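You operate a simulated robot arm through the tools that you are given. There is no shell and no other tool. Be economical: measure what you need, move in short steps, check, and stop when the job is done.

Carry out the task below with a simulated two-armed robot. There is one attempt and no reset: what you move stays moved.

## Task
Take the finished preform out of the hand press and close the press up.
Fine: it goes on the white tray; ejector lever back up again, die slide pushed in. Where these are worked on the way, their far stop is far enough and under half their travel is too little: die slide, ejector lever.

It is judged by the outcome, as a careful person would: the job done as asked, and still so three seconds after it is handed in. It fails if anything else is knocked over, pushed out of place, dropped, spilled or broken.

## Robot
Two 7-joint arms with fingered hands on one trunk, on a base that drives. Base frame: it is fixed to the floor where the robot stands at the start and does not move with it; the origin is under the middle of the robot, x ahead of it, y to its left, z up. Units: cm, degrees, N and s.
The left shoulder is at the start at [20, 13.5, 97], the right one opposite. Places, roughly: back spot of the white tray [70, 20, 90]; blue valve [80, 200, 60]; die slide [80, -10, 90]; ejector lever [70, -20, 100]; front spot of the white tray [60, 20, 90]; gap dial [100, 100, 130]; glue valve [90, 80, 110]; green coater button [70, 110, 80]; lamp selector [50, 50, 80]; red coater button [60, 100, 80]; red valve [80, 190, 40]; release valve [40, 0, 80]; tank dial [80, 200, 80]. Payload 4 kg a hand.
The TCP of each hand is the grasp point between the finger pads, 2.5 cm short of the fingertips. In the tool frame z runs along the fingers and y along their closing line. The gripper opens to 8.8 cm. The gripper's body begins 2.9 cm behind the TCP. The gripper is a hand of 4 fingers: y runs from the thumb to the fingers, the wrist lies at [-1.3, -10.6, -17.4] in the tool frame.
Orientation is told as [roll, pitch, yaw] about the base's x, y, z axes, in that order, counted from this pose: with the fingers straight down and the wrist toward the robot, the tool's x, y and z point along [0, 1, 0], [1, 0, 0] and [0, 0, -1] of the base frame.

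## Interface
- The arms move only by the tool apply_moves. It takes "left_series", "right_series" or both (then of equal length, played together; a hand with none holds still); each is text: rows parted by semicolons, each of 6 numbers parted by spaces: the shift along the tool's x, y, z in cm, then the turn, a rotation vector about the tool's x, y, z in degrees. In form: dx dy dz ax ay az; .... A call has 1 to 8 rows; each row shifts and turns the commanded pose from where the row before left it, along the tool's axes as they then stand. Rows are played at 5 a second. More than 5 cm and 8.6 degrees between two rows, and nothing of the call is played. A pose out of reach is approached as far as the arm can. The call stops where the force on the tool passes 90 N (or 10 N more than at its start, if that is more) or the arm is blocked; 0.2 s more then pass. In this call time passes only in rows, and 0.2 s behind the last. The reply holds the time, the measured pose of the TCP, the force on the tool along the base axes, the opening and the grip force, in the units named above and with some noise, with the torque about the TCP (base axes, N m) and any sound that the robot's microphone picked up.
- Cameras (640 x 400 px; columns grow to the right, rows downward): "scene" is now at [13.86, -0.93, 156.69]; the picture's right is [-0.12, -0.99, 0.00], its down [-0.76, 0.09, -0.65] and it looks along [0.64, -0.08, -0.76] (base axes); focal length 238 px, centre (320, 200). "left" rides on the left gripper at [-6.4, -8.3, -9.8] in its tool frame; the picture's right is [-0.62, -0.37, 0.69], its down [0.71, -0.63, 0.30] and it looks along [0.32, 0.68, 0.65] (tool axes); focal length 265 px, centre (320, 200). "right" rides on the right gripper at [6.4, -8.3, -9.8] in its tool frame; the picture's right is [-0.62, 0.37, -0.69], its down [-0.71, -0.63, 0.30] and it looks along [-0.32, 0.68, 0.65] (tool axes); focal length 265 px, centre (320, 200). There is no depth. A picture from a camera that has moved, and an enlarged one, comes with that camera's place and axes in the base frame and with its lens.
- camera(camera): a new picture of that camera. No time passes.
- lift_body(by): slides the trunk up (or, below 0, down) by that many cm; the arms and the scene camera ride with it, the base frame stays. It gives what a move gives, with no picture.
- base_move(legs): drives the robot by 1 to 6 legs, each [ahead, left, turn to the left] in cm, cm and degrees, along the robot's own axes; the way and the turn of a leg run together, so that a leg with both is an arc; at most 150 cm and 180 degrees a leg. The arms and the cameras ride along, it lands a little off, and it stops where it bumps. It gives what a move gives.
- set_fingers(index, middle, ring, thumb_bend, thumb_turn, hand): sets how far each is bent, from 0 (flat) to 1 (curled in); at 0.3 the hand is open as for a grip, at 0.7 the pads meet at the TCP. One left out holds its place. A second passes; each finger stops where it meets its share of the squeeze, and holds until it gets a number again. It is the only way to open and close the hand. It gives what a move gives, with no picture; readings hold the bend of each and the force on the fingers (four entries, about 0 where the hand has none), thumb and palm. thumb_turn goes from beside the hand (0) to across from the fingers (1), as for a grip.
- turn_head(pan, tilt): turns the head with the scene camera to pan (to the left, within 97 degrees either way) and tilt (down, from -29 to 69), counted from straight ahead of the robot. It gives what a move gives.
- zoom(camera, box): a new picture of the part [left, top, right, bottom] of that camera's present view, enlarged. No time passes.
- close_job(): hands the job in; it is judged then, once.

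Work in short steps. Places have to be worked out from the pictures, the camera data and where the tool is seen: move nearer, look again, correct. Check each grasp and each placing, and mend what went wrong. You have 120 turns and 88 pictures in all, those below and enlarged ones among them. Open the grippers and draw the arms clear of the work before you hand the job in, unless the task says otherwise; then end with one line.

The tools are called after ">>>" by a JSON object that holds its "name" and its "arguments". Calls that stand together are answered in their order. apply_moves: Moves the arms, as the interface text tells. Its arguments: {"type":"object","properties":{"left_series":{"type":"string"},"right_series":{"type":"string"}},"required":[]} The other tools are called the same way: lift_body (by) slides the trunk up or down; set_fingers (index, middle, ring, thumb_bend, thumb_turn, hand) moves the fingers one by one; base_move (legs) drives the base; turn_head (pan, tilt) turns the head that bears the scene camera; camera (camera) takes a picture; zoom (camera, box) takes an enlarged picture of a part of a camera's view; close_job () hands the job in.

At the start:

```text
time: 0.0
left_position: [48.97, 17.89, 134.71]
left_tool_rot: [0.1, -0.1, 0.0]
left_force: [0.1, -0.8, -0.5]
left_torque: [-0.01, -0.02, 0.0]
left_opening: 8.75
left_grip_force: 0.0
left_shape: jaw
left_bend: [0.3, 0.3, 0.3, 0.3, 0.98]
left_finger forces: [0.0, 0.0, 0.0, 0.0, 0.0, 0.0]
right_position: [55.45, -29.94, 126.5]
right_tool_rot: [0.0, 0.0, 0.0]
right_force: [-0.3, -0.2, 0.7]
right_torque: [0.0, 0.01, -0.02]
right_opening: 8.78
right_grip_force: 0.1
right_shape: jaw
right_bend: [0.3, 0.3, 0.3, 0.3, 0.98]
right_finger forces: [0.0, 0.1, 0.0, 0.1, 0.0, 0.0]
trunk travel left (down, up): [-57.5, 19.5]
robot x, y, heading: [-0.04, 0.01, 0.1]
head pan, tilt: [-6.8, 49.7]
```

scene: 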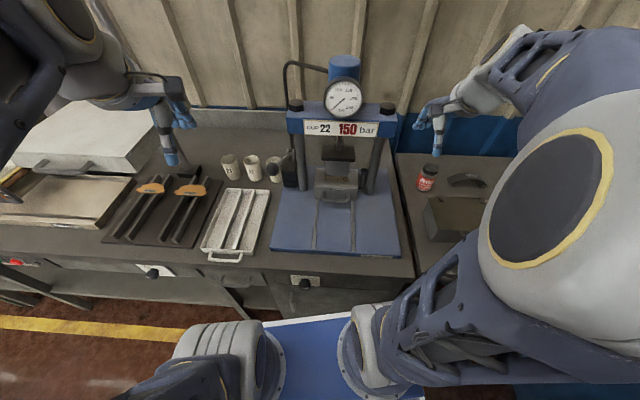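
right: 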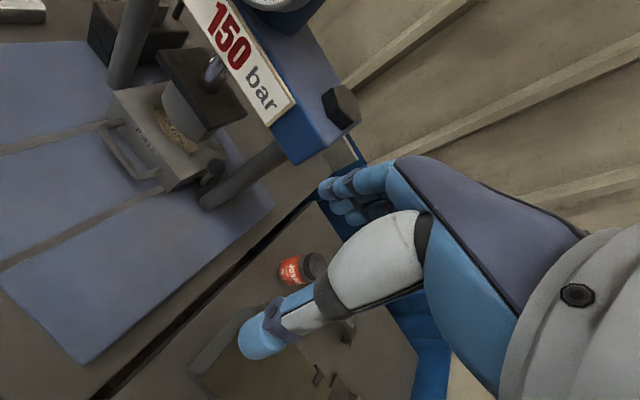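
left: 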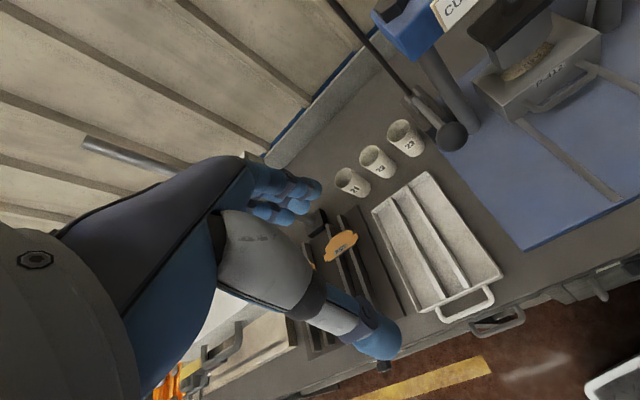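

The press with its die slide is ahead-right and the white tray left of it. I zoom in on the press and tray for detail.

>>> {"name": "zoom", "arguments": {"camera": "scene", "box": [250, 50, 430, 260]}}

>>> {"name": "zoom", "arguments": {"camera": "right", "box": [0, 0, 340, 220]}}

>>> {"name": "zoom", "arguments": {"camera": "left", "box": [330, 0, 640, 200]}}

```text
1.90 times, centred on (340, 155) of scene
camera zoom: at [13.86, -0.93, 156.69], right [-0.12, -0.99, 0.0], down [-0.76, 0.09, -0.65], along [0.64, -0.08, -0.76], focal length 453 px, centre (282, 286)
```

zoom: 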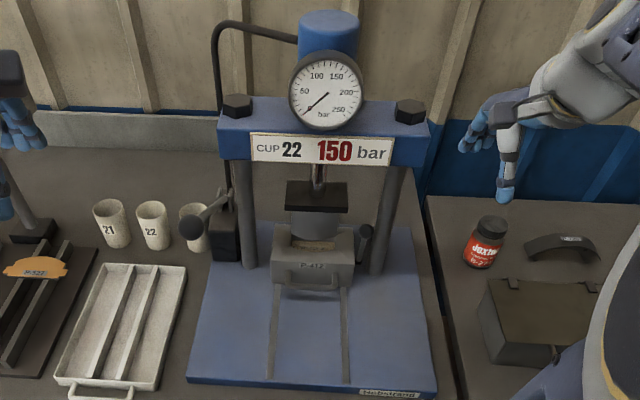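

```text
1.82 times, centred on (170, 110) of right
camera zoom: at [47.12, -23.66, 136.37], right [0.37, -0.62, 0.69], down [-0.63, -0.71, -0.3], along [0.68, -0.32, -0.65], focal length 483 px, centre (593, 364)
```

zoom: 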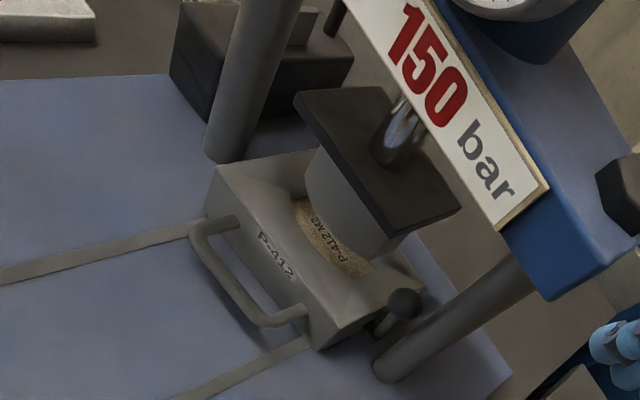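

```text
2.00 times, centred on (485, 100) of left
camera zoom: at [40.75, 11.39, 144.54], right [-0.37, -0.62, -0.69], down [-0.63, 0.71, -0.3], along [0.68, 0.32, -0.65], focal length 531 px, centre (-10, 400)
```

zoom: 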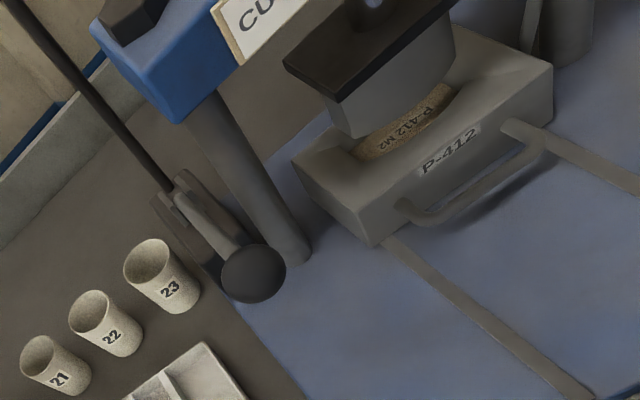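

The die slide handle is at about [68.5, -13.5, 90], and the ejector ball at about [72, -23, 100.7]. I check the gauge, the release knob and the tray more closely.

>>> {"name": "zoom", "arguments": {"camera": "scene", "box": [290, 50, 400, 125]}}

>>> {"name": "zoom", "arguments": {"camera": "scene", "box": [190, 140, 390, 300]}}

>>> {"name": "zoom", "arguments": {"camera": "scene", "box": [300, 130, 390, 210]}}

```text
5.33 times, centred on (345, 88) of scene
camera zoom: at [13.86, -0.93, 156.69], right [-0.12, -0.99, 0.0], down [-0.76, 0.09, -0.65], along [0.64, -0.08, -0.76], focal length 1268 px, centre (187, 800)
```

zoom: 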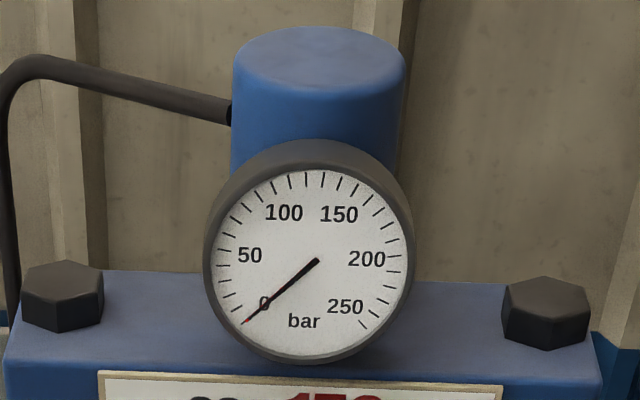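

```text
2.50 times, centred on (290, 220) of scene
camera zoom: at [13.86, -0.93, 156.69], right [-0.12, -0.99, 0.0], down [-0.76, 0.09, -0.65], along [0.64, -0.08, -0.76], focal length 594 px, centre (395, 150)
```

zoom: 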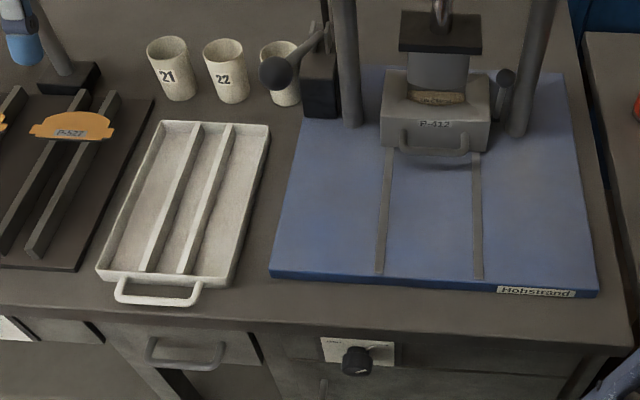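

```text
5.00 times, centred on (345, 170) of scene
camera zoom: at [13.86, -0.93, 156.69], right [-0.12, -0.99, 0.0], down [-0.76, 0.09, -0.65], along [0.64, -0.08, -0.76], focal length 1189 px, centre (195, 350)
```

zoom: 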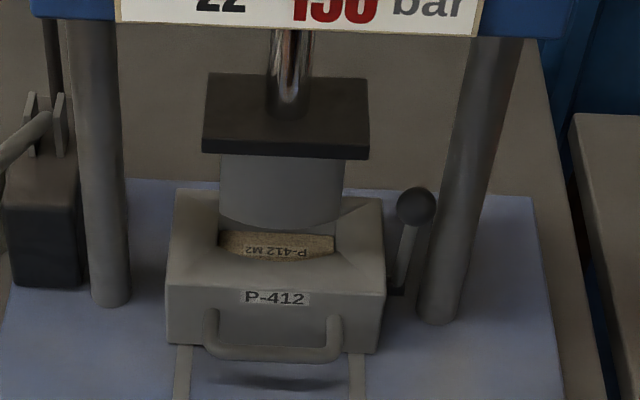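

The gauge reads 0 and the punch is raised, so the slide should be free. I bring the right hand above the handle.

>>> {"name": "apply_moves", "arguments": {"right_series": "2.75 1.5 3 0 0 0;2.75 1.5 3 0 0 0;2.75 1.5 3 0 0 0;2.75 1.5 3 0 0 0;2.75 1.5 3 0 0 0;2.75 1.5 3 0 0 0"}}

>>> {"name": "camera", "arguments": {"camera": "right"}}

>>> {"name": "camera", "arguments": {"camera": "scene"}}

```text
time: 1.4
left_position: [48.96, 17.83, 134.73]
left_tool_rot: [0.0, 0.0, 0.0]
left_force: [-0.1, 0.1, -0.4]
left_torque: [0.0, -0.01, 0.02]
left_opening: 8.74
left_grip_force: 0.1
left_shape: jaw
left_bend: [0.3, 0.3, 0.3, 0.3, 0.98]
left_finger forces: [0.1, 0.1, 0.0, 0.0, 0.0, 0.0]
right_position: [64.74, -13.81, 108.59]
right_tool_rot: [0.0, 0.0, 0.1]
right_force: [0.0, 0.2, -0.5]
right_torque: [0.0, -0.03, -0.02]
right_opening: 8.77
right_grip_force: 0.1
right_shape: jaw
right_bend: [0.3, 0.3, 0.3, 0.3, 0.98]
right_finger forces: [0.0, 0.0, 0.0, 0.0, 0.0, 0.0]
trunk travel left (down, up): [-57.5, 19.5]
robot x, y, heading: [-0.32, 0.31, 0.0]
head pan, tilt: [-6.8, 49.7]
```

```text
78 pictures are left
camera right: at [56.44, -7.32, 118.44], right [0.37, -0.62, 0.69], down [-0.63, -0.71, -0.31], along [0.68, -0.32, -0.65], focal length 265 px, centre (320, 200)
```

right: 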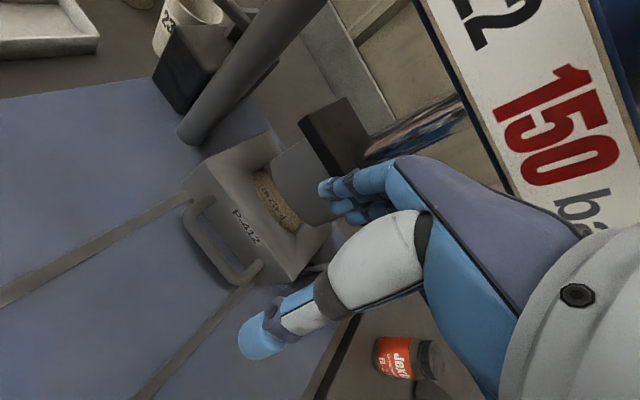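

```text
77 pictures are left
camera scene: at [13.82, -0.95, 156.7], right [-0.12, -0.99, 0.0], down [-0.76, 0.09, -0.65], along [0.64, -0.08, -0.76], focal length 238 px, centre (320, 200)
```

scene: 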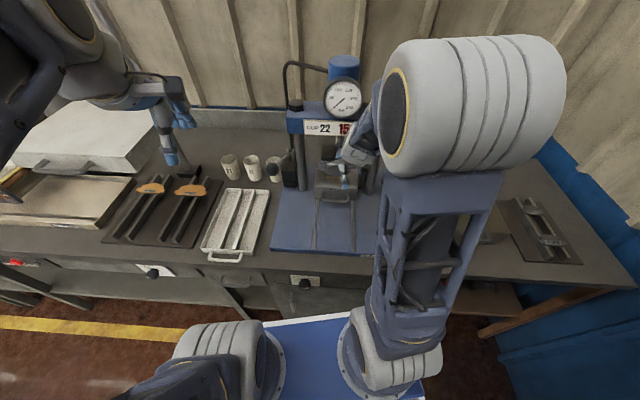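

The bar sits at about [66.7, -13, 93], with the block face at x≈70. I narrow the fingers so they fit the gap.

>>> {"name": "set_fingers", "arguments": {"hand": "right", "index": 0.56, "middle": 0.56, "ring": 0.56, "thumb_bend": 0.52}}

>>> {"name": "apply_moves", "arguments": {"right_series": "0.2 0.5 4 0 0 0;0.2 0.5 4 0 0 0"}}

>>> {"name": "camera", "arguments": {"camera": "right"}}

>>> {"name": "zoom", "arguments": {"camera": "scene", "box": [290, 140, 400, 220]}}

```text
time: 2.4
left_position: [49.03, 17.93, 134.64]
left_tool_rot: [-0.1, 0.0, -0.1]
left_force: [0.9, -0.9, -1.2]
left_torque: [-0.04, -0.01, -0.04]
left_opening: 8.76
left_grip_force: 0.1
left_shape: jaw
left_bend: [0.3, 0.3, 0.3, 0.3, 0.98]
left_finger forces: [0.0, 0.1, 0.0, 0.0, 0.0, 0.1]
right_position: [64.75, -13.71, 108.66]
right_tool_rot: [0.0, 0.0, 0.0]
right_force: [0.3, -0.7, 0.9]
right_torque: [0.01, 0.02, 0.0]
right_opening: 3.35
right_grip_force: 0.0
right_shape: fingers
right_bend: [0.56, 0.56, 0.56, 0.52, 0.98]
right_finger forces: [0.0, 0.0, 0.0, 0.0, 0.1, 0.0]
trunk travel left (down, up): [-57.5, 19.5]
robot x, y, heading: [0.16, 0.25, -0.1]
head pan, tilt: [-6.8, 49.7]
```

```text
time: 3.0
left_position: [49.03, 17.76, 134.66]
left_tool_rot: [0.0, -0.1, 0.0]
left_force: [-0.1, -0.1, -0.3]
left_torque: [-0.01, -0.02, 0.0]
left_opening: 8.76
left_grip_force: 0.0
left_shape: jaw
left_bend: [0.3, 0.3, 0.3, 0.3, 0.98]
left_finger forces: [0.0, 0.1, 0.1, 0.0, 0.0, 0.0]
right_position: [65.67, -13.19, 100.82]
right_tool_rot: [0.0, 0.0, 0.0]
right_force: [-0.1, -1.1, 0.6]
right_torque: [0.0, -0.01, 0.01]
right_opening: 3.33
right_grip_force: 0.0
right_shape: fingers
right_bend: [0.56, 0.56, 0.56, 0.52, 0.98]
right_finger forces: [0.1, 0.0, 0.0, 0.1, 0.1, 0.1]
trunk travel left (down, up): [-57.5, 19.5]
robot x, y, heading: [-0.02, 0.0, 0.1]
head pan, tilt: [-6.8, 49.7]
```

```text
76 pictures are left
camera right: at [57.4, -6.88, 110.56], right [0.37, -0.62, 0.69], down [-0.63, -0.71, -0.3], along [0.68, -0.32, -0.65], focal length 265 px, centre (320, 200)
```

right: 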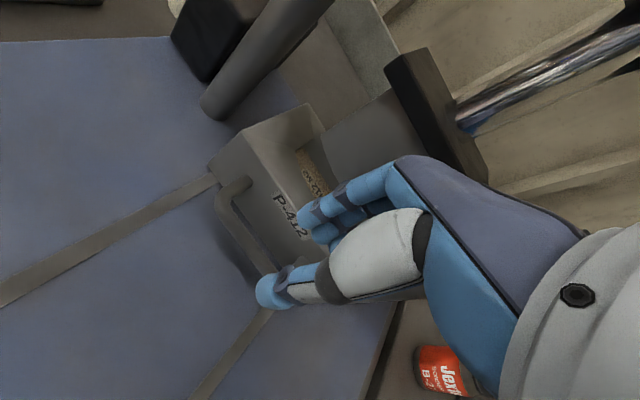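

```text
5.00 times, centred on (345, 180) of scene
camera zoom: at [13.83, -0.92, 156.7], right [-0.12, -0.99, 0.0], down [-0.76, 0.09, -0.65], along [0.64, -0.08, -0.76], focal length 1189 px, centre (195, 300)
```

zoom: 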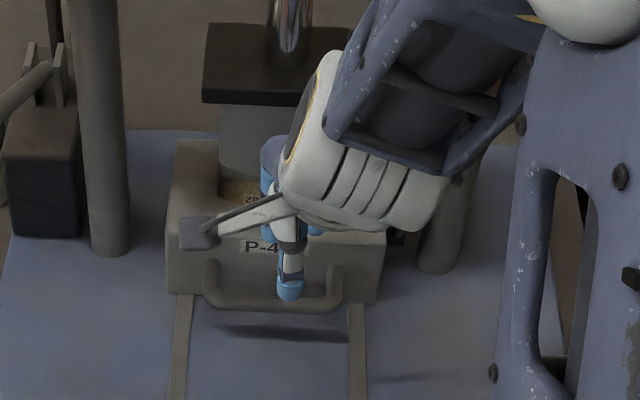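

The bar centre comes out at x≈66.9, z≈93. I go down with the TCP at x 66.8.

>>> {"name": "apply_moves", "arguments": {"right_series": "0 1.1 2.5 0 0 0;0 0 2.5 0 0 0;0 0 2 0 0 0"}}

>>> {"name": "camera", "arguments": {"camera": "right"}}

>>> {"name": "zoom", "arguments": {"camera": "scene", "box": [290, 140, 400, 220]}}

```text
time: 3.8
left_position: [49.08, 17.86, 134.64]
left_tool_rot: [0.0, 0.0, -0.1]
left_force: [-1.0, 0.2, 0.7]
left_torque: [0.01, -0.04, 0.01]
left_opening: 8.76
left_grip_force: 0.1
left_shape: jaw
left_bend: [0.3, 0.3, 0.3, 0.3, 0.98]
left_finger forces: [0.0, 0.0, 0.0, 0.1, 0.1, 0.0]
right_position: [66.46, -13.32, 93.37]
right_tool_rot: [0.0, 0.0, 0.1]
right_force: [-5.7, 1.0, 3.0]
right_torque: [-0.07, -0.29, -0.04]
right_opening: 3.43
right_grip_force: 5.6
right_shape: fingers
right_bend: [0.55, 0.59, 0.56, 0.52, 0.98]
right_finger forces: [0.5, 9.8, 0.0, 0.1, 0.1, 0.0]
trunk travel left (down, up): [-57.5, 19.5]
robot x, y, heading: [0.39, 0.19, -0.2]
head pan, tilt: [-6.8, 49.7]
```

```text
74 pictures are left
camera right: at [58.19, -7.0, 103.28], right [0.37, -0.62, 0.69], down [-0.63, -0.71, -0.3], along [0.68, -0.32, -0.65], focal length 265 px, centre (320, 200)
```

right: 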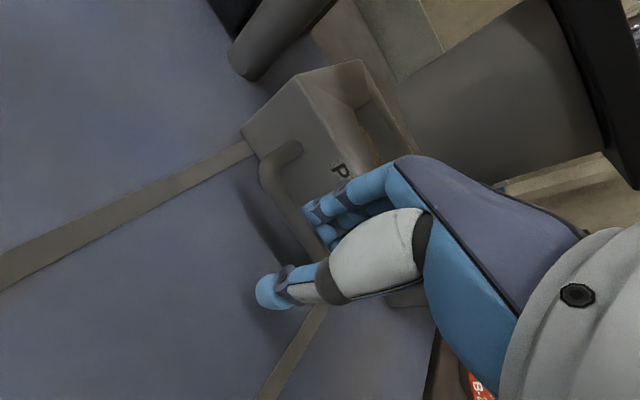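

```text
5.00 times, centred on (345, 180) of scene
camera zoom: at [13.83, -0.93, 156.71], right [-0.12, -0.99, 0.0], down [-0.76, 0.09, -0.65], along [0.64, -0.08, -0.76], focal length 1189 px, centre (195, 300)
```

zoom: 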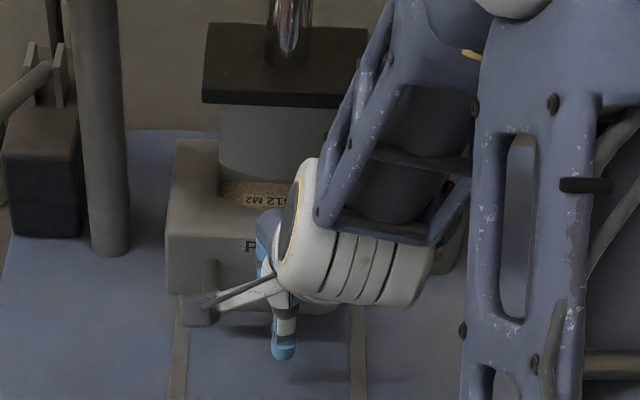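

The bar now lies between the thumb and the fingers. I close onto it.

>>> {"name": "set_fingers", "arguments": {"hand": "right", "index": 0.66, "middle": 0.66, "ring": 0.66, "thumb_bend": 0.64}}

>>> {"name": "camera", "arguments": {"camera": "right"}}

```text
time: 4.8
left_position: [49.04, 17.78, 134.75]
left_tool_rot: [0.0, -0.1, 0.0]
left_force: [0.2, -0.2, -0.3]
left_torque: [-0.01, -0.03, -0.02]
left_opening: 8.75
left_grip_force: 0.1
left_shape: jaw
left_bend: [0.3, 0.3, 0.3, 0.3, 0.98]
left_finger forces: [0.1, 0.0, 0.0, 0.0, 0.0, 0.0]
right_position: [66.6, -13.39, 93.45]
right_tool_rot: [0.0, -0.1, 0.0]
right_force: [8.0, 2.0, -0.1]
right_torque: [-0.09, -0.31, 0.07]
right_opening: 1.72
right_grip_force: 8.2
right_shape: fingers
right_bend: [0.59, 0.63, 0.63, 0.64, 0.98]
right_finger forces: [5.2, 9.4, 2.0, 0.0, 0.0, 0.0]
trunk travel left (down, up): [-57.5, 19.5]
robot x, y, heading: [0.17, 0.05, 0.1]
head pan, tilt: [-6.8, 49.7]
```

```text
72 pictures are left
camera right: at [58.29, -7.01, 103.29], right [0.37, -0.62, 0.69], down [-0.63, -0.71, -0.3], along [0.68, -0.32, -0.65], focal length 265 px, centre (320, 200)
```

right: 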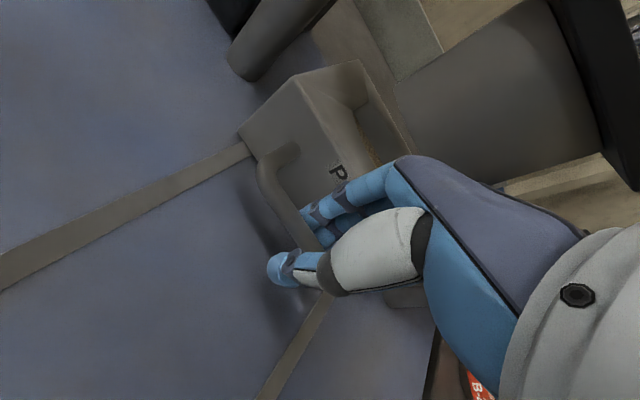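

The fingers are hooked behind the bar. I pull a little to feel the resistance.

>>> {"name": "apply_moves", "arguments": {"right_series": "0 -1.5 0 0 0 0;0 -1.5 0 0 0 0;0 -1.5 0 0 0 0"}}

>>> {"name": "camera", "arguments": {"camera": "scene"}}

```text
time: 5.6
left_position: [49.01, 17.84, 134.66]
left_tool_rot: [0.0, 0.0, 0.0]
left_force: [-0.6, -0.1, -0.1]
left_torque: [0.01, 0.01, 0.03]
left_opening: 8.76
left_grip_force: 0.0
left_shape: jaw
left_bend: [0.3, 0.3, 0.3, 0.3, 0.98]
left_finger forces: [0.0, 0.0, 0.0, 0.0, 0.0, 0.0]
right_position: [61.76, -13.17, 93.46]
right_tool_rot: [0.0, 0.2, 0.0]
right_force: [-2.7, 9.8, -0.6]
right_torque: [0.03, -0.53, 0.16]
right_opening: 1.6
right_grip_force: 12.8
right_shape: fingers
right_bend: [0.6, 0.66, 0.65, 0.64, 0.98]
right_finger forces: [3.2, 21.8, 0.6, 0.1, 0.1, 0.1]
trunk travel left (down, up): [-57.5, 19.5]
robot x, y, heading: [-0.04, -0.01, -0.1]
head pan, tilt: [-6.8, 49.7]
```

```text
71 pictures are left
camera scene: at [13.83, -0.9, 156.7], right [-0.12, -0.99, 0.0], down [-0.76, 0.09, -0.65], along [0.64, -0.08, -0.76], focal length 238 px, centre (320, 200)
```

scene: 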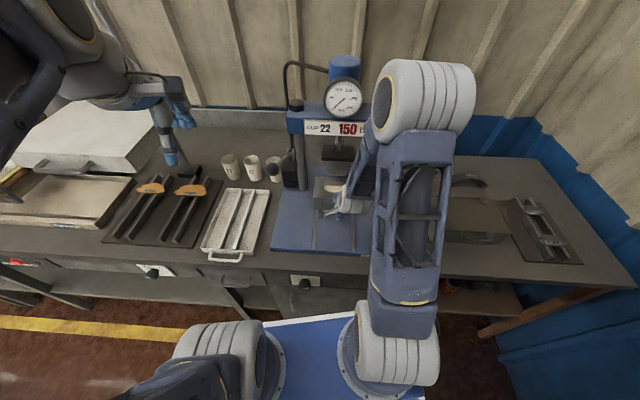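

The slide moves freely. The near reach limit is about 60 cm, so I pull further by driving the base back while holding the handle.

>>> {"name": "base_move", "arguments": {"legs": [[-7, 0, 0]]}}

>>> {"name": "camera", "arguments": {"camera": "scene"}}

```text
time: 6.6
left_position: [42.1, 17.89, 134.74]
left_tool_rot: [0.1, 0.1, -0.2]
left_force: [0.6, 0.3, -0.7]
left_torque: [-0.01, 0.02, -0.01]
left_opening: 8.77
left_grip_force: 0.1
left_shape: jaw
left_bend: [0.3, 0.3, 0.3, 0.3, 0.98]
left_finger forces: [0.0, 0.1, 0.0, 0.1, 0.0, 0.0]
right_position: [54.87, -12.68, 93.58]
right_tool_rot: [0.2, -0.2, 0.5]
right_force: [9.0, 40.7, 2.8]
right_torque: [0.67, -0.23, 0.62]
right_opening: 1.89
right_grip_force: 21.8
right_shape: fingers
right_bend: [0.57, 0.61, 0.62, 0.64, 0.98]
right_finger forces: [4.5, 3.6, 36.2, 0.0, 0.0, 0.0]
trunk travel left (down, up): [-57.5, 19.5]
robot x, y, heading: [-7.08, -0.09, -0.4]
head pan, tilt: [-6.8, 49.7]
```

```text
70 pictures are left
camera scene: at [6.72, -0.8, 156.69], right [-0.12, -0.99, 0.0], down [-0.76, 0.09, -0.65], along [0.64, -0.08, -0.76], focal length 238 px, centre (320, 200)
```

scene: 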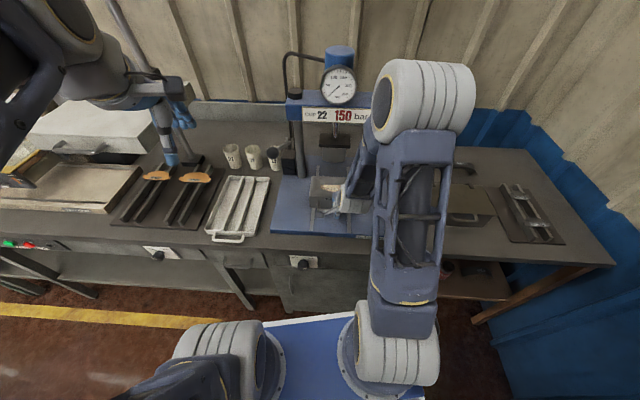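

The hand is 12 cm out with a 40 N side load. I shift it to +y to relax the load, then pull a bit further.

>>> {"name": "apply_moves", "arguments": {"right_series": "0.8 0 0 0 0 0;0.2 -1 0 0 0 0;0 -1 0 0 0 0"}}

>>> {"name": "camera", "arguments": {"camera": "right"}}

```text
time: 7.4
left_position: [42.01, 17.89, 134.57]
left_tool_rot: [-0.1, 0.0, -0.1]
left_force: [-0.4, 0.2, -0.4]
left_torque: [0.02, 0.03, 0.03]
left_opening: 8.73
left_grip_force: 0.1
left_shape: jaw
left_bend: [0.3, 0.3, 0.3, 0.3, 0.98]
left_finger forces: [0.1, 0.0, 0.0, 0.1, 0.1, 0.0]
right_position: [52.87, -11.81, 93.55]
right_tool_rot: [0.1, 0.0, 0.6]
right_force: [-3.4, -1.5, 4.2]
right_torque: [-0.2, -0.64, -0.09]
right_opening: 1.61
right_grip_force: 17.4
right_shape: fingers
right_bend: [0.59, 0.65, 0.65, 0.64, 0.98]
right_finger forces: [4.5, 23.0, 6.5, 0.1, 0.0, 0.0]
trunk travel left (down, up): [-57.5, 19.5]
robot x, y, heading: [-7.32, -0.23, -0.4]
head pan, tilt: [-6.8, 49.7]
```

```text
69 pictures are left
camera right: at [44.48, -5.49, 103.44], right [0.37, -0.62, 0.69], down [-0.62, -0.72, -0.31], along [0.69, -0.32, -0.65], focal length 265 px, centre (320, 200)
```

right: 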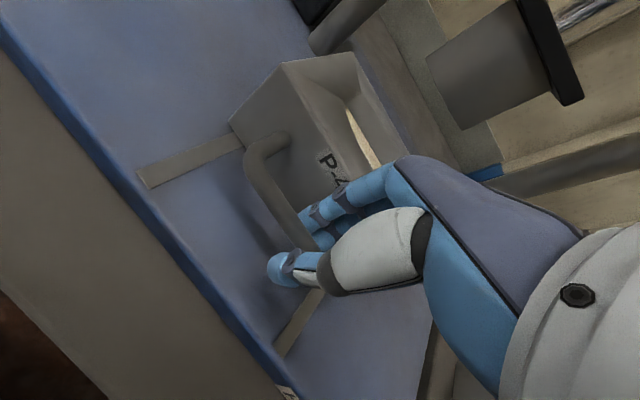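

The side load is gone and the rails have a few cm left. I pull on towards the stop.

>>> {"name": "apply_moves", "arguments": {"right_series": "0 -1.2 0 0 0 0;0 -1.2 0 0 0 0;0 -1.2 0 0 0 0;0 -1.2 0 0 0 0"}}

>>> {"name": "camera", "arguments": {"camera": "right"}}

```text
time: 8.4
left_position: [41.91, 17.95, 134.72]
left_tool_rot: [0.0, -0.1, -0.1]
left_force: [-0.1, 0.1, 0.9]
left_torque: [0.03, -0.02, -0.04]
left_opening: 8.76
left_grip_force: 0.1
left_shape: jaw
left_bend: [0.3, 0.3, 0.3, 0.3, 0.98]
left_finger forces: [0.0, 0.0, 0.0, 0.0, 0.0, 0.0]
right_position: [50.27, -11.35, 93.39]
right_tool_rot: [0.3, -0.2, 0.9]
right_force: [1.8, 26.9, 9.1]
right_torque: [0.21, -0.61, 0.42]
right_opening: 1.68
right_grip_force: 22.5
right_shape: fingers
right_bend: [0.59, 0.65, 0.64, 0.64, 0.98]
right_finger forces: [3.7, 19.2, 22.4, 0.0, 0.0, 0.1]
right hand out of reach, approached as far as the arm can: row 3, 4
trunk travel left (down, up): [-57.5, 19.5]
robot x, y, heading: [-7.54, -0.2, -0.0]
head pan, tilt: [-6.8, 49.7]
```

```text
68 pictures are left
camera right: at [41.89, -5.32, 103.38], right [0.37, -0.62, 0.69], down [-0.62, -0.72, -0.31], along [0.69, -0.31, -0.65], focal length 265 px, centre (320, 200)
```

right: 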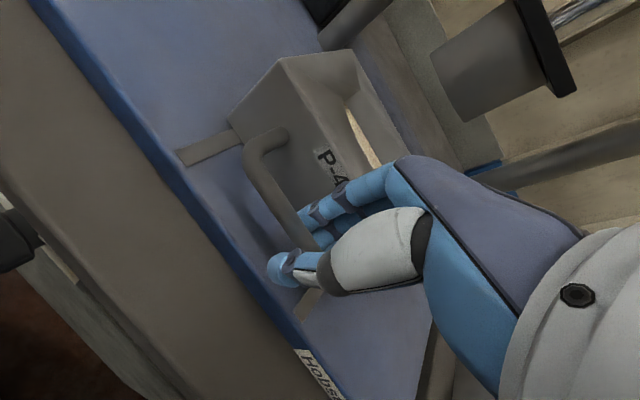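

The slide is out about 16 cm, clearly past half. I ease off, open the hand and lift clear.

>>> {"name": "apply_moves", "arguments": {"right_series": "0.3 0.6 0 0 0 0"}}

>>> {"name": "set_fingers", "arguments": {"hand": "right", "index": 0.56, "middle": 0.56, "ring": 0.56, "thumb_bend": 0.5}}

>>> {"name": "apply_moves", "arguments": {"right_series": "0 0 -2 0 0 0;0 0 -4 0 0 0;0 0 -4 0 0 0;0 0 -4 0 0 0"}}

```text
time: 8.8
left_position: [41.89, 17.83, 134.64]
left_tool_rot: [0.0, 0.0, -0.2]
left_force: [-0.2, 0.3, -0.1]
left_torque: [0.06, 0.02, -0.01]
left_opening: 8.76
left_grip_force: 0.1
left_shape: jaw
left_bend: [0.3, 0.3, 0.3, 0.3, 0.98]
left_finger forces: [0.1, 0.0, 0.0, 0.0, 0.1, 0.1]
right_position: [50.97, -11.65, 93.48]
right_tool_rot: [0.3, -0.2, 0.3]
right_force: [3.8, 13.2, 3.2]
right_torque: [0.09, -0.4, 0.19]
right_opening: 1.56
right_grip_force: 20.0
right_shape: fingers
right_bend: [0.6, 0.66, 0.65, 0.64, 0.98]
right_finger forces: [4.3, 18.6, 16.2, 0.0, 0.1, 0.0]
trunk travel left (down, up): [-57.5, 19.5]
robot x, y, heading: [-7.05, 0.3, -0.2]
head pan, tilt: [-6.8, 49.7]
```

```text
time: 9.8
left_position: [42.04, 17.91, 134.52]
left_tool_rot: [0.0, -0.1, 0.0]
left_force: [0.7, -0.4, 0.3]
left_torque: [0.01, 0.0, 0.01]
left_opening: 8.8
left_grip_force: 0.1
left_shape: jaw
left_bend: [0.3, 0.3, 0.3, 0.3, 0.98]
left_finger forces: [0.1, 0.0, 0.0, 0.1, 0.0, 0.1]
right_position: [50.94, -11.61, 93.37]
right_tool_rot: [0.2, -0.2, 0.4]
right_force: [2.0, 1.9, 3.6]
right_torque: [-0.07, -0.08, 0.02]
right_opening: 3.79
right_grip_force: 5.2
right_shape: fingers
right_bend: [0.53, 0.56, 0.57, 0.5, 0.98]
right_finger forces: [2.5, 0.6, 6.7, 0.0, 0.0, 0.0]
trunk travel left (down, up): [-57.5, 19.5]
robot x, y, heading: [-7.29, 0.09, -0.1]
head pan, tilt: [-6.8, 49.7]
```

```text
time: 10.8
left_position: [41.9, 17.85, 134.53]
left_tool_rot: [-0.1, 0.0, 0.0]
left_force: [0.4, 0.5, -1.3]
left_torque: [-0.01, 0.04, 0.02]
left_opening: 8.75
left_grip_force: 0.2
left_shape: jaw
left_bend: [0.3, 0.3, 0.3, 0.3, 0.98]
left_finger forces: [0.0, 0.0, 0.0, 0.0, 0.2, 0.1]
right_position: [50.76, -11.73, 107.37]
right_tool_rot: [0.2, -0.1, 0.5]
right_force: [0.0, -0.1, -0.4]
right_torque: [-0.02, 0.01, 0.02]
right_opening: 3.48
right_grip_force: 0.1
right_shape: fingers
right_bend: [0.56, 0.56, 0.56, 0.5, 0.98]
right_finger forces: [0.0, 0.0, 0.1, 0.1, 0.0, 0.0]
trunk travel left (down, up): [-57.5, 19.5]
robot x, y, heading: [-7.11, 0.18, -0.1]
head pan, tilt: [-6.8, 49.7]
```

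I move the right hand aside to the right so I can see the slide and lever.

>>> {"name": "apply_moves", "arguments": {"right_series": "-3 0 -4 0 0 0;-4.5 0 -2 0 0 0;-4.5 0 -2 0 0 0;-4.5 0 0 0 0 0;-4.5 0 0 0 0 0;-4.5 0 0 0 0 0"}}

>>> {"name": "zoom", "arguments": {"camera": "scene", "box": [270, 100, 430, 260]}}

>>> {"name": "camera", "arguments": {"camera": "right"}}

```text
time: 12.2
left_position: [42.05, 17.87, 134.64]
left_tool_rot: [0.1, 0.0, -0.1]
left_force: [-0.2, -0.2, -0.2]
left_torque: [0.02, -0.01, 0.0]
left_opening: 8.76
left_grip_force: 0.0
left_shape: jaw
left_bend: [0.3, 0.3, 0.3, 0.3, 0.98]
left_finger forces: [0.0, 0.1, 0.0, 0.0, 0.0, 0.0]
right_position: [50.9, -36.93, 115.41]
right_tool_rot: [0.1, -0.1, 0.5]
right_force: [-0.6, 0.4, -0.6]
right_torque: [-0.03, -0.01, -0.03]
right_opening: 3.47
right_grip_force: 0.0
right_shape: fingers
right_bend: [0.56, 0.56, 0.56, 0.5, 0.98]
right_finger forces: [0.0, 0.0, 0.1, 0.0, 0.1, 0.1]
trunk travel left (down, up): [-57.5, 19.5]
robot x, y, heading: [-7.29, -0.05, -0.2]
head pan, tilt: [-6.8, 49.7]
```

```text
2.50 times, centred on (350, 180) of scene
camera zoom: at [6.69, -0.89, 156.7], right [-0.12, -0.99, 0.0], down [-0.76, 0.09, -0.65], along [0.64, -0.08, -0.76], focal length 594 px, centre (245, 250)
```

zoom: 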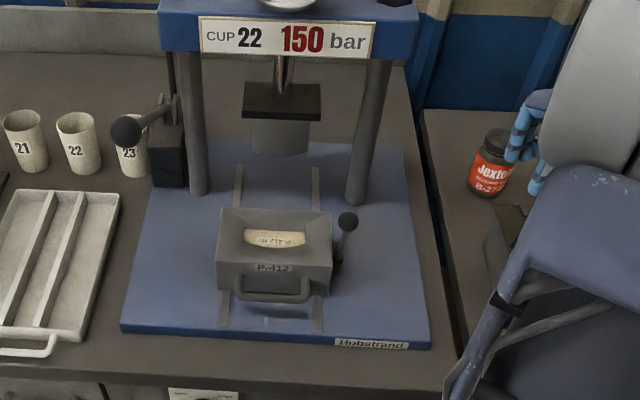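

```text
66 pictures are left
camera right: at [42.43, -30.61, 125.31], right [0.37, -0.62, 0.69], down [-0.62, -0.72, -0.31], along [0.69, -0.32, -0.65], focal length 265 px, centre (320, 200)
```

right: 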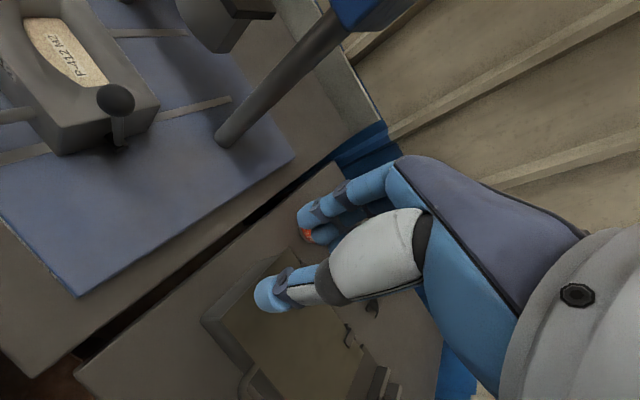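

The ejector lever rides on the slide: ball at about [57.3, -20.6, 100.5], pivot at about [60, -21, 91]. I bring the right hand above the ball, offset to the right so it clears the block.

>>> {"name": "set_fingers", "arguments": {"hand": "right", "index": 0.54, "middle": 0.54, "ring": 0.54, "thumb_bend": 0.42}}

>>> {"name": "apply_moves", "arguments": {"right_series": "3.5 1.65 1.5 0 0 0;3.5 1.65 1.5 0 0 0;3.5 1.65 1.5 0 0 0;3.5 1.65 1.5 0 0 0"}}

>>> {"name": "camera", "arguments": {"camera": "right"}}

>>> {"name": "zoom", "arguments": {"camera": "scene", "box": [290, 130, 410, 230]}}

```text
time: 13.2
left_position: [41.93, 17.84, 134.57]
left_tool_rot: [0.0, 0.0, -0.2]
left_force: [-0.6, -0.6, 0.0]
left_torque: [0.0, 0.0, 0.03]
left_opening: 8.76
left_grip_force: 0.0
left_shape: jaw
left_bend: [0.3, 0.3, 0.3, 0.3, 0.98]
left_finger forces: [0.0, 0.0, 0.2, 0.0, 0.2, 0.0]
right_position: [50.9, -36.78, 115.4]
right_tool_rot: [0.2, -0.1, 0.6]
right_force: [1.0, -0.4, -0.3]
right_torque: [0.02, 0.01, 0.03]
right_opening: 4.56
right_grip_force: 0.0
right_shape: fingers
right_bend: [0.54, 0.54, 0.54, 0.42, 0.98]
right_finger forces: [0.1, 0.0, 0.0, 0.0, 0.0, 0.1]
trunk travel left (down, up): [-57.5, 19.5]
robot x, y, heading: [-7.25, 0.56, -0.0]
head pan, tilt: [-6.8, 49.7]
```

```text
time: 14.2
left_position: [41.83, 17.79, 134.64]
left_tool_rot: [-0.1, 0.0, 0.0]
left_force: [-0.3, 0.1, -0.4]
left_torque: [0.01, -0.03, 0.0]
left_opening: 8.77
left_grip_force: 0.1
left_shape: jaw
left_bend: [0.3, 0.3, 0.3, 0.3, 0.98]
left_finger forces: [0.1, 0.0, 0.1, 0.0, 0.1, 0.0]
right_position: [57.69, -23.01, 109.57]
right_tool_rot: [0.2, -0.2, 0.5]
right_force: [0.1, 0.3, 1.5]
right_torque: [-0.02, -0.01, -0.02]
right_opening: 4.54
right_grip_force: 0.1
right_shape: fingers
right_bend: [0.54, 0.54, 0.54, 0.42, 0.98]
right_finger forces: [0.0, 0.1, 0.0, 0.1, 0.0, 0.0]
trunk travel left (down, up): [-57.5, 19.5]
robot x, y, heading: [-7.34, 0.03, -0.0]
head pan, tilt: [-6.8, 49.7]
```

```text
65 pictures are left
camera right: at [49.37, -16.76, 119.46], right [0.37, -0.62, 0.69], down [-0.62, -0.72, -0.31], along [0.69, -0.32, -0.65], focal length 265 px, centre (320, 200)
```

right: 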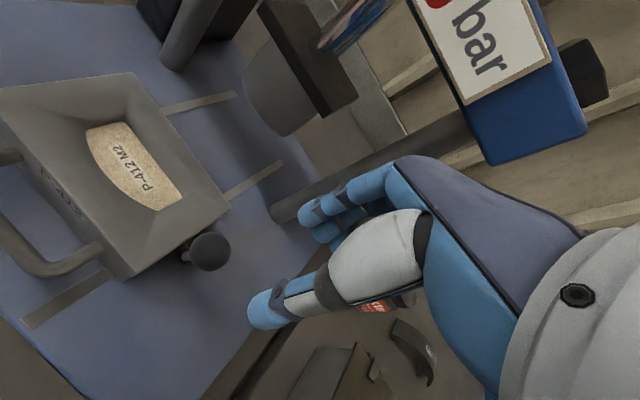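

```text
4.00 times, centred on (350, 180) of scene
camera zoom: at [6.68, -0.95, 156.7], right [-0.12, -0.99, 0.0], down [-0.76, 0.09, -0.65], along [0.64, -0.08, -0.76], focal length 951 px, centre (200, 280)
```

zoom: 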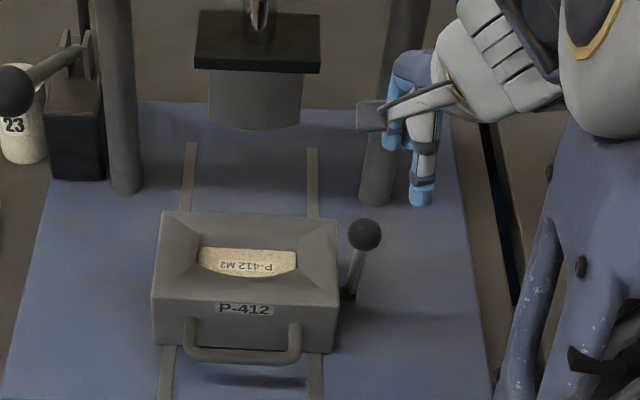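

The ball is confirmed at [57.2, -20.5, 100.5]. I lower the hand to straddle it.

>>> {"name": "apply_moves", "arguments": {"right_series": "0.3 0 3 0 0 0;0.1 0 3 0 0 0;0 0 2.5 0 0 0"}}

>>> {"name": "camera", "arguments": {"camera": "right"}}

>>> {"name": "zoom", "arguments": {"camera": "scene", "box": [290, 130, 410, 230]}}

```text
time: 15.0
left_position: [41.9, 17.82, 134.69]
left_tool_rot: [0.1, 0.0, -0.1]
left_force: [-0.5, 0.5, 0.1]
left_torque: [0.02, -0.04, 0.0]
left_opening: 8.74
left_grip_force: 0.0
left_shape: jaw
left_bend: [0.3, 0.3, 0.3, 0.3, 0.98]
left_finger forces: [0.0, 0.0, 0.1, 0.0, 0.0, 0.1]
right_position: [57.64, -22.61, 101.16]
right_tool_rot: [0.2, -0.1, 0.4]
right_force: [-0.1, 0.0, 0.2]
right_torque: [0.06, 0.0, 0.01]
right_opening: 4.56
right_grip_force: 0.1
right_shape: fingers
right_bend: [0.54, 0.54, 0.54, 0.42, 0.98]
right_finger forces: [0.0, 0.0, 0.0, 0.0, 0.0, 0.0]
trunk travel left (down, up): [-57.5, 19.5]
robot x, y, heading: [-7.22, -0.11, -0.2]
head pan, tilt: [-6.8, 49.7]
```

```text
63 pictures are left
camera right: at [49.34, -16.34, 110.87], right [0.37, -0.62, 0.69], down [-0.62, -0.72, -0.31], along [0.69, -0.32, -0.65], focal length 265 px, centre (320, 200)
```

right: 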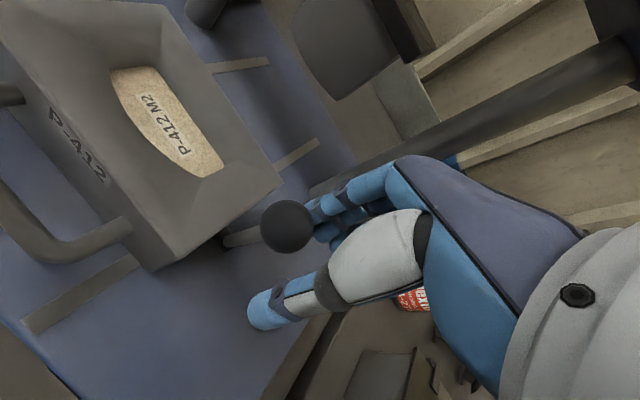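

```text
4.00 times, centred on (350, 180) of scene
camera zoom: at [6.69, -0.91, 156.7], right [-0.12, -0.99, 0.0], down [-0.76, 0.09, -0.65], along [0.64, -0.08, -0.76], focal length 951 px, centre (200, 280)
```

zoom: 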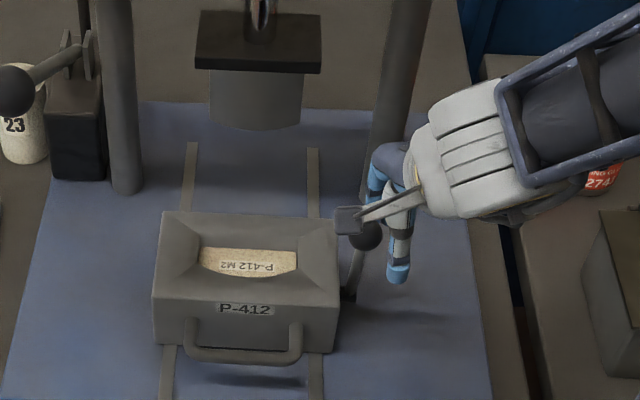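

The leftmost finger is behind the ball. I shift slightly left and pull towards the robot and down along the arc.

>>> {"name": "apply_moves", "arguments": {"right_series": "0.5 0 0.3 0 0 0;0 -1.5 0.2 0 0 0;0 -1.5 0.4 0 0 0"}}

>>> {"name": "camera", "arguments": {"camera": "right"}}

>>> {"name": "zoom", "arguments": {"camera": "scene", "box": [290, 130, 410, 230]}}

```text
time: 15.8
left_position: [41.98, 17.86, 134.54]
left_tool_rot: [0.1, 0.0, -0.1]
left_force: [-0.3, 0.1, 0.2]
left_torque: [-0.05, -0.01, 0.02]
left_opening: 8.78
left_grip_force: 0.1
left_shape: jaw
left_bend: [0.3, 0.3, 0.3, 0.3, 0.98]
left_finger forces: [0.0, 0.0, 0.0, 0.0, 0.0, 0.1]
right_position: [54.68, -22.14, 100.15]
right_tool_rot: [0.2, -0.2, 0.4]
right_force: [2.3, -0.8, 0.8]
right_torque: [0.0, -0.06, -0.05]
right_opening: 4.83
right_grip_force: 1.2
right_shape: fingers
right_bend: [0.52, 0.54, 0.54, 0.42, 0.98]
right_finger forces: [2.1, 0.0, 0.0, 0.0, 0.1, 0.1]
trunk travel left (down, up): [-57.5, 19.5]
robot x, y, heading: [-7.06, 0.12, -0.0]
head pan, tilt: [-6.8, 49.7]
```

```text
61 pictures are left
camera right: at [46.33, -15.87, 109.91], right [0.37, -0.62, 0.69], down [-0.62, -0.72, -0.31], along [0.69, -0.32, -0.65], focal length 265 px, centre (320, 200)
```

right: 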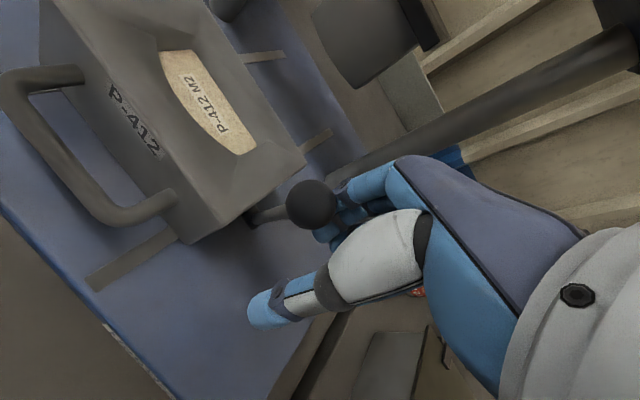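

```text
4.00 times, centred on (350, 180) of scene
camera zoom: at [6.72, -0.93, 156.7], right [-0.12, -0.99, 0.0], down [-0.76, 0.09, -0.65], along [0.64, -0.08, -0.76], focal length 951 px, centre (200, 280)
```

zoom: 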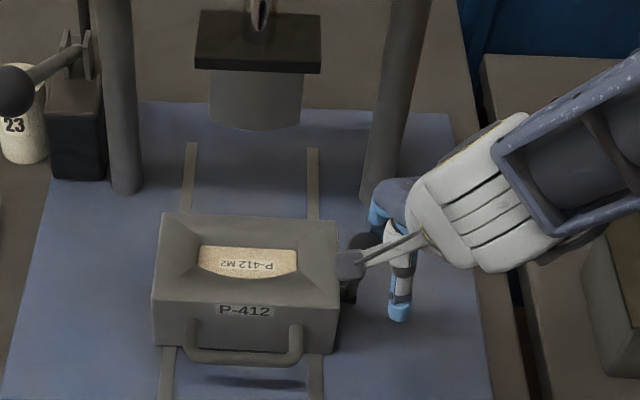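

The index finger bears on the ball and the ball starts to move. I continue along the arc.

>>> {"name": "apply_moves", "arguments": {"right_series": "0.2 -1.5 0.6 0 0 0;0 -1.5 0.9 0 0 0;0 -1.3 1.2 0 0 0"}}

>>> {"name": "camera", "arguments": {"camera": "right"}}

>>> {"name": "zoom", "arguments": {"camera": "scene", "box": [290, 130, 410, 230]}}

```text
time: 16.6
left_position: [41.98, 17.78, 134.72]
left_tool_rot: [0.0, 0.0, -0.1]
left_force: [0.5, -0.3, 0.3]
left_torque: [0.0, -0.01, -0.01]
left_opening: 8.75
left_grip_force: 0.1
left_shape: jaw
left_bend: [0.3, 0.3, 0.3, 0.3, 0.98]
left_finger forces: [0.1, 0.0, 0.0, 0.0, 0.1, 0.0]
right_position: [50.46, -21.95, 97.35]
right_tool_rot: [0.3, -0.1, 0.5]
right_force: [1.6, -0.6, 0.9]
right_torque: [0.0, -0.01, -0.06]
right_opening: 4.73
right_grip_force: 1.1
right_shape: fingers
right_bend: [0.53, 0.54, 0.54, 0.42, 0.98]
right_finger forces: [1.5, 0.0, 0.0, 0.0, 0.0, 0.1]
trunk travel left (down, up): [-57.5, 19.5]
robot x, y, heading: [-7.31, 0.04, -0.2]
head pan, tilt: [-6.8, 49.7]
```

```text
59 pictures are left
camera right: at [42.05, -15.7, 107.25], right [0.37, -0.62, 0.69], down [-0.62, -0.72, -0.31], along [0.69, -0.32, -0.65], focal length 265 px, centre (320, 200)
```

right: 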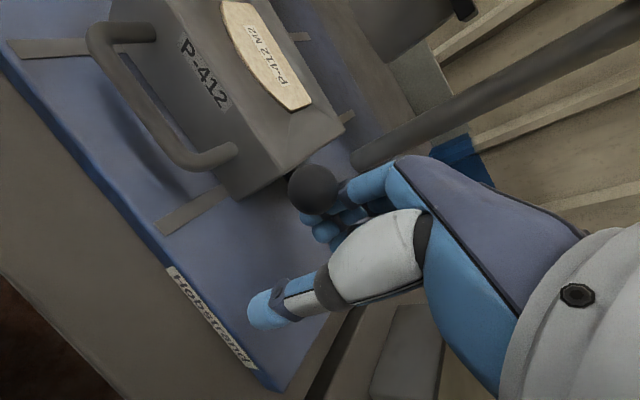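

```text
4.00 times, centred on (350, 180) of scene
camera zoom: at [6.71, -0.93, 156.7], right [-0.12, -0.99, 0.0], down [-0.76, 0.09, -0.65], along [0.64, -0.08, -0.76], focal length 951 px, centre (200, 280)
```

zoom: 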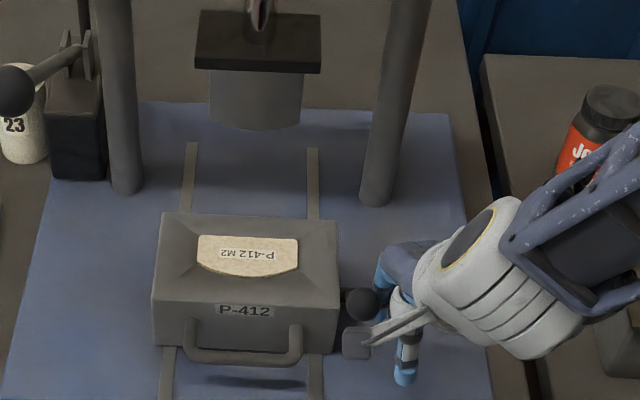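

The preform is rising with the lever. I continue pulling and go lower.

>>> {"name": "apply_moves", "arguments": {"right_series": "0 -1.0 1.3 0 0 0;0 -0.8 1.5 0 0 0;0 -0.5 1.5 0 0 0"}}

>>> {"name": "camera", "arguments": {"camera": "right"}}

>>> {"name": "zoom", "arguments": {"camera": "scene", "box": [290, 130, 410, 230]}}

```text
time: 17.4
left_position: [41.91, 17.83, 134.6]
left_tool_rot: [0.0, 0.0, -0.1]
left_force: [0.4, -0.1, -0.5]
left_torque: [-0.02, -0.02, 0.02]
left_opening: 8.75
left_grip_force: 0.1
left_shape: jaw
left_bend: [0.3, 0.3, 0.3, 0.3, 0.98]
left_finger forces: [0.1, 0.0, 0.1, 0.0, 0.0, 0.0]
right_position: [48.31, -22.0, 93.07]
right_tool_rot: [0.3, -0.2, 0.5]
right_force: [0.4, -0.6, 1.3]
right_torque: [0.01, -0.04, 0.01]
right_opening: 4.6
right_grip_force: 0.3
right_shape: fingers
right_bend: [0.54, 0.54, 0.54, 0.42, 0.98]
right_finger forces: [0.5, 0.0, 0.1, 0.1, 0.1, 0.1]
right hand out of reach, approached as far as the arm can: row 3
trunk travel left (down, up): [-57.5, 19.5]
robot x, y, heading: [-6.75, 0.11, -0.1]
head pan, tilt: [-6.8, 49.7]
```

```text
57 pictures are left
camera right: at [39.92, -15.84, 102.94], right [0.37, -0.62, 0.69], down [-0.62, -0.72, -0.31], along [0.69, -0.32, -0.65], focal length 265 px, centre (320, 200)
```

right: 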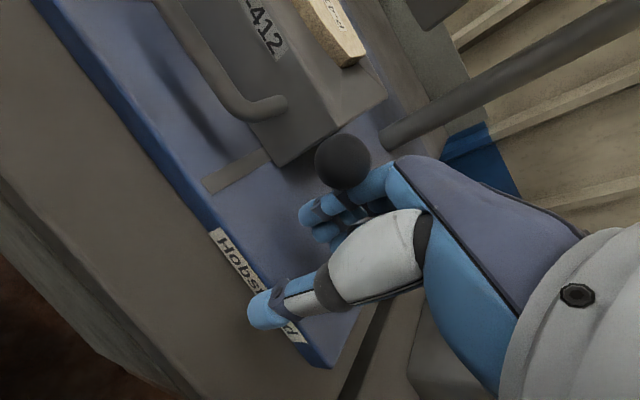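

```text
4.00 times, centred on (350, 180) of scene
camera zoom: at [6.69, -0.93, 156.7], right [-0.12, -0.99, 0.0], down [-0.76, 0.09, -0.65], along [0.64, -0.08, -0.76], focal length 951 px, centre (200, 280)
```

zoom: 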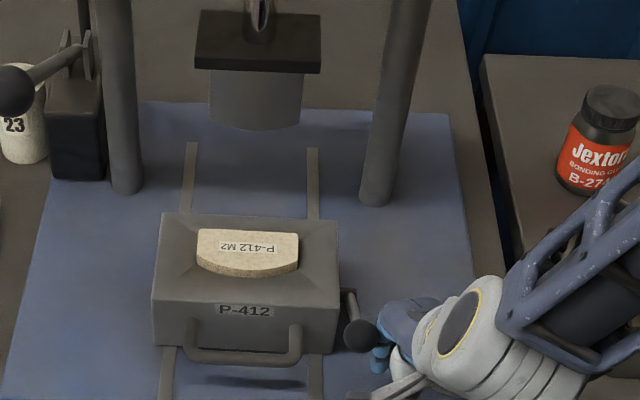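

The preform stands well proud of the die. I press the lever down a little further to find its stop.

>>> {"name": "apply_moves", "arguments": {"right_series": "0 0.3 1 0 0 0;0 0 1 0 0 0"}}

>>> {"name": "camera", "arguments": {"camera": "right"}}

>>> {"name": "zoom", "arguments": {"camera": "scene", "box": [290, 130, 410, 230]}}

```text
time: 18.0
left_position: [42.03, 17.85, 134.71]
left_tool_rot: [0.0, 0.1, -0.1]
left_force: [-0.5, 0.6, 0.9]
left_torque: [0.0, -0.01, -0.01]
left_opening: 8.76
left_grip_force: 0.2
left_shape: jaw
left_bend: [0.3, 0.3, 0.3, 0.3, 0.98]
left_finger forces: [0.0, 0.0, 0.0, 0.0, 0.0, 0.0]
right_position: [48.67, -22.13, 90.97]
right_tool_rot: [0.3, -0.2, 0.3]
right_force: [-0.1, -2.5, 1.6]
right_torque: [0.14, -0.11, 0.0]
right_opening: 4.57
right_grip_force: 1.1
right_shape: fingers
right_bend: [0.54, 0.54, 0.54, 0.42, 0.98]
right_finger forces: [0.2, 0.0, 0.0, 0.0, 0.1, 2.3]
trunk travel left (down, up): [-57.5, 19.5]
robot x, y, heading: [-7.28, 0.23, -0.2]
head pan, tilt: [-6.8, 49.7]
```

```text
55 pictures are left
camera right: at [40.33, -15.82, 100.81], right [0.37, -0.62, 0.69], down [-0.62, -0.72, -0.31], along [0.69, -0.32, -0.65], focal length 265 px, centre (320, 200)
```

right: 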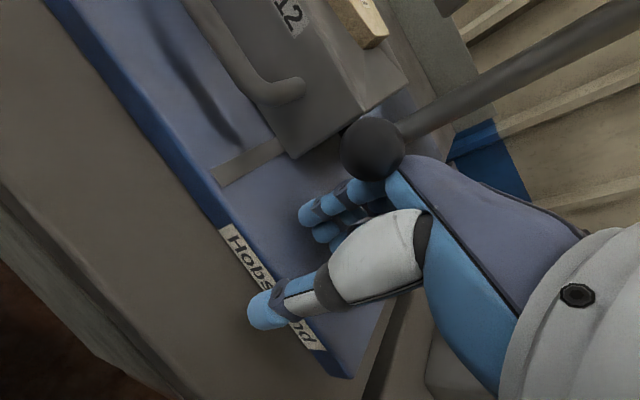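

```text
4.00 times, centred on (350, 180) of scene
camera zoom: at [6.69, -0.93, 156.7], right [-0.12, -0.99, 0.0], down [-0.76, 0.09, -0.65], along [0.64, -0.08, -0.76], focal length 951 px, centre (200, 280)
```

zoom: 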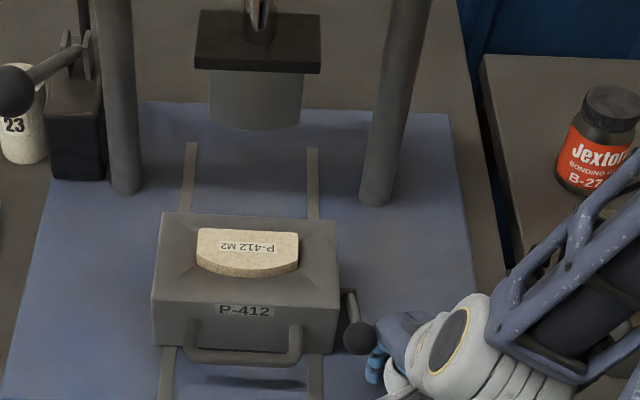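

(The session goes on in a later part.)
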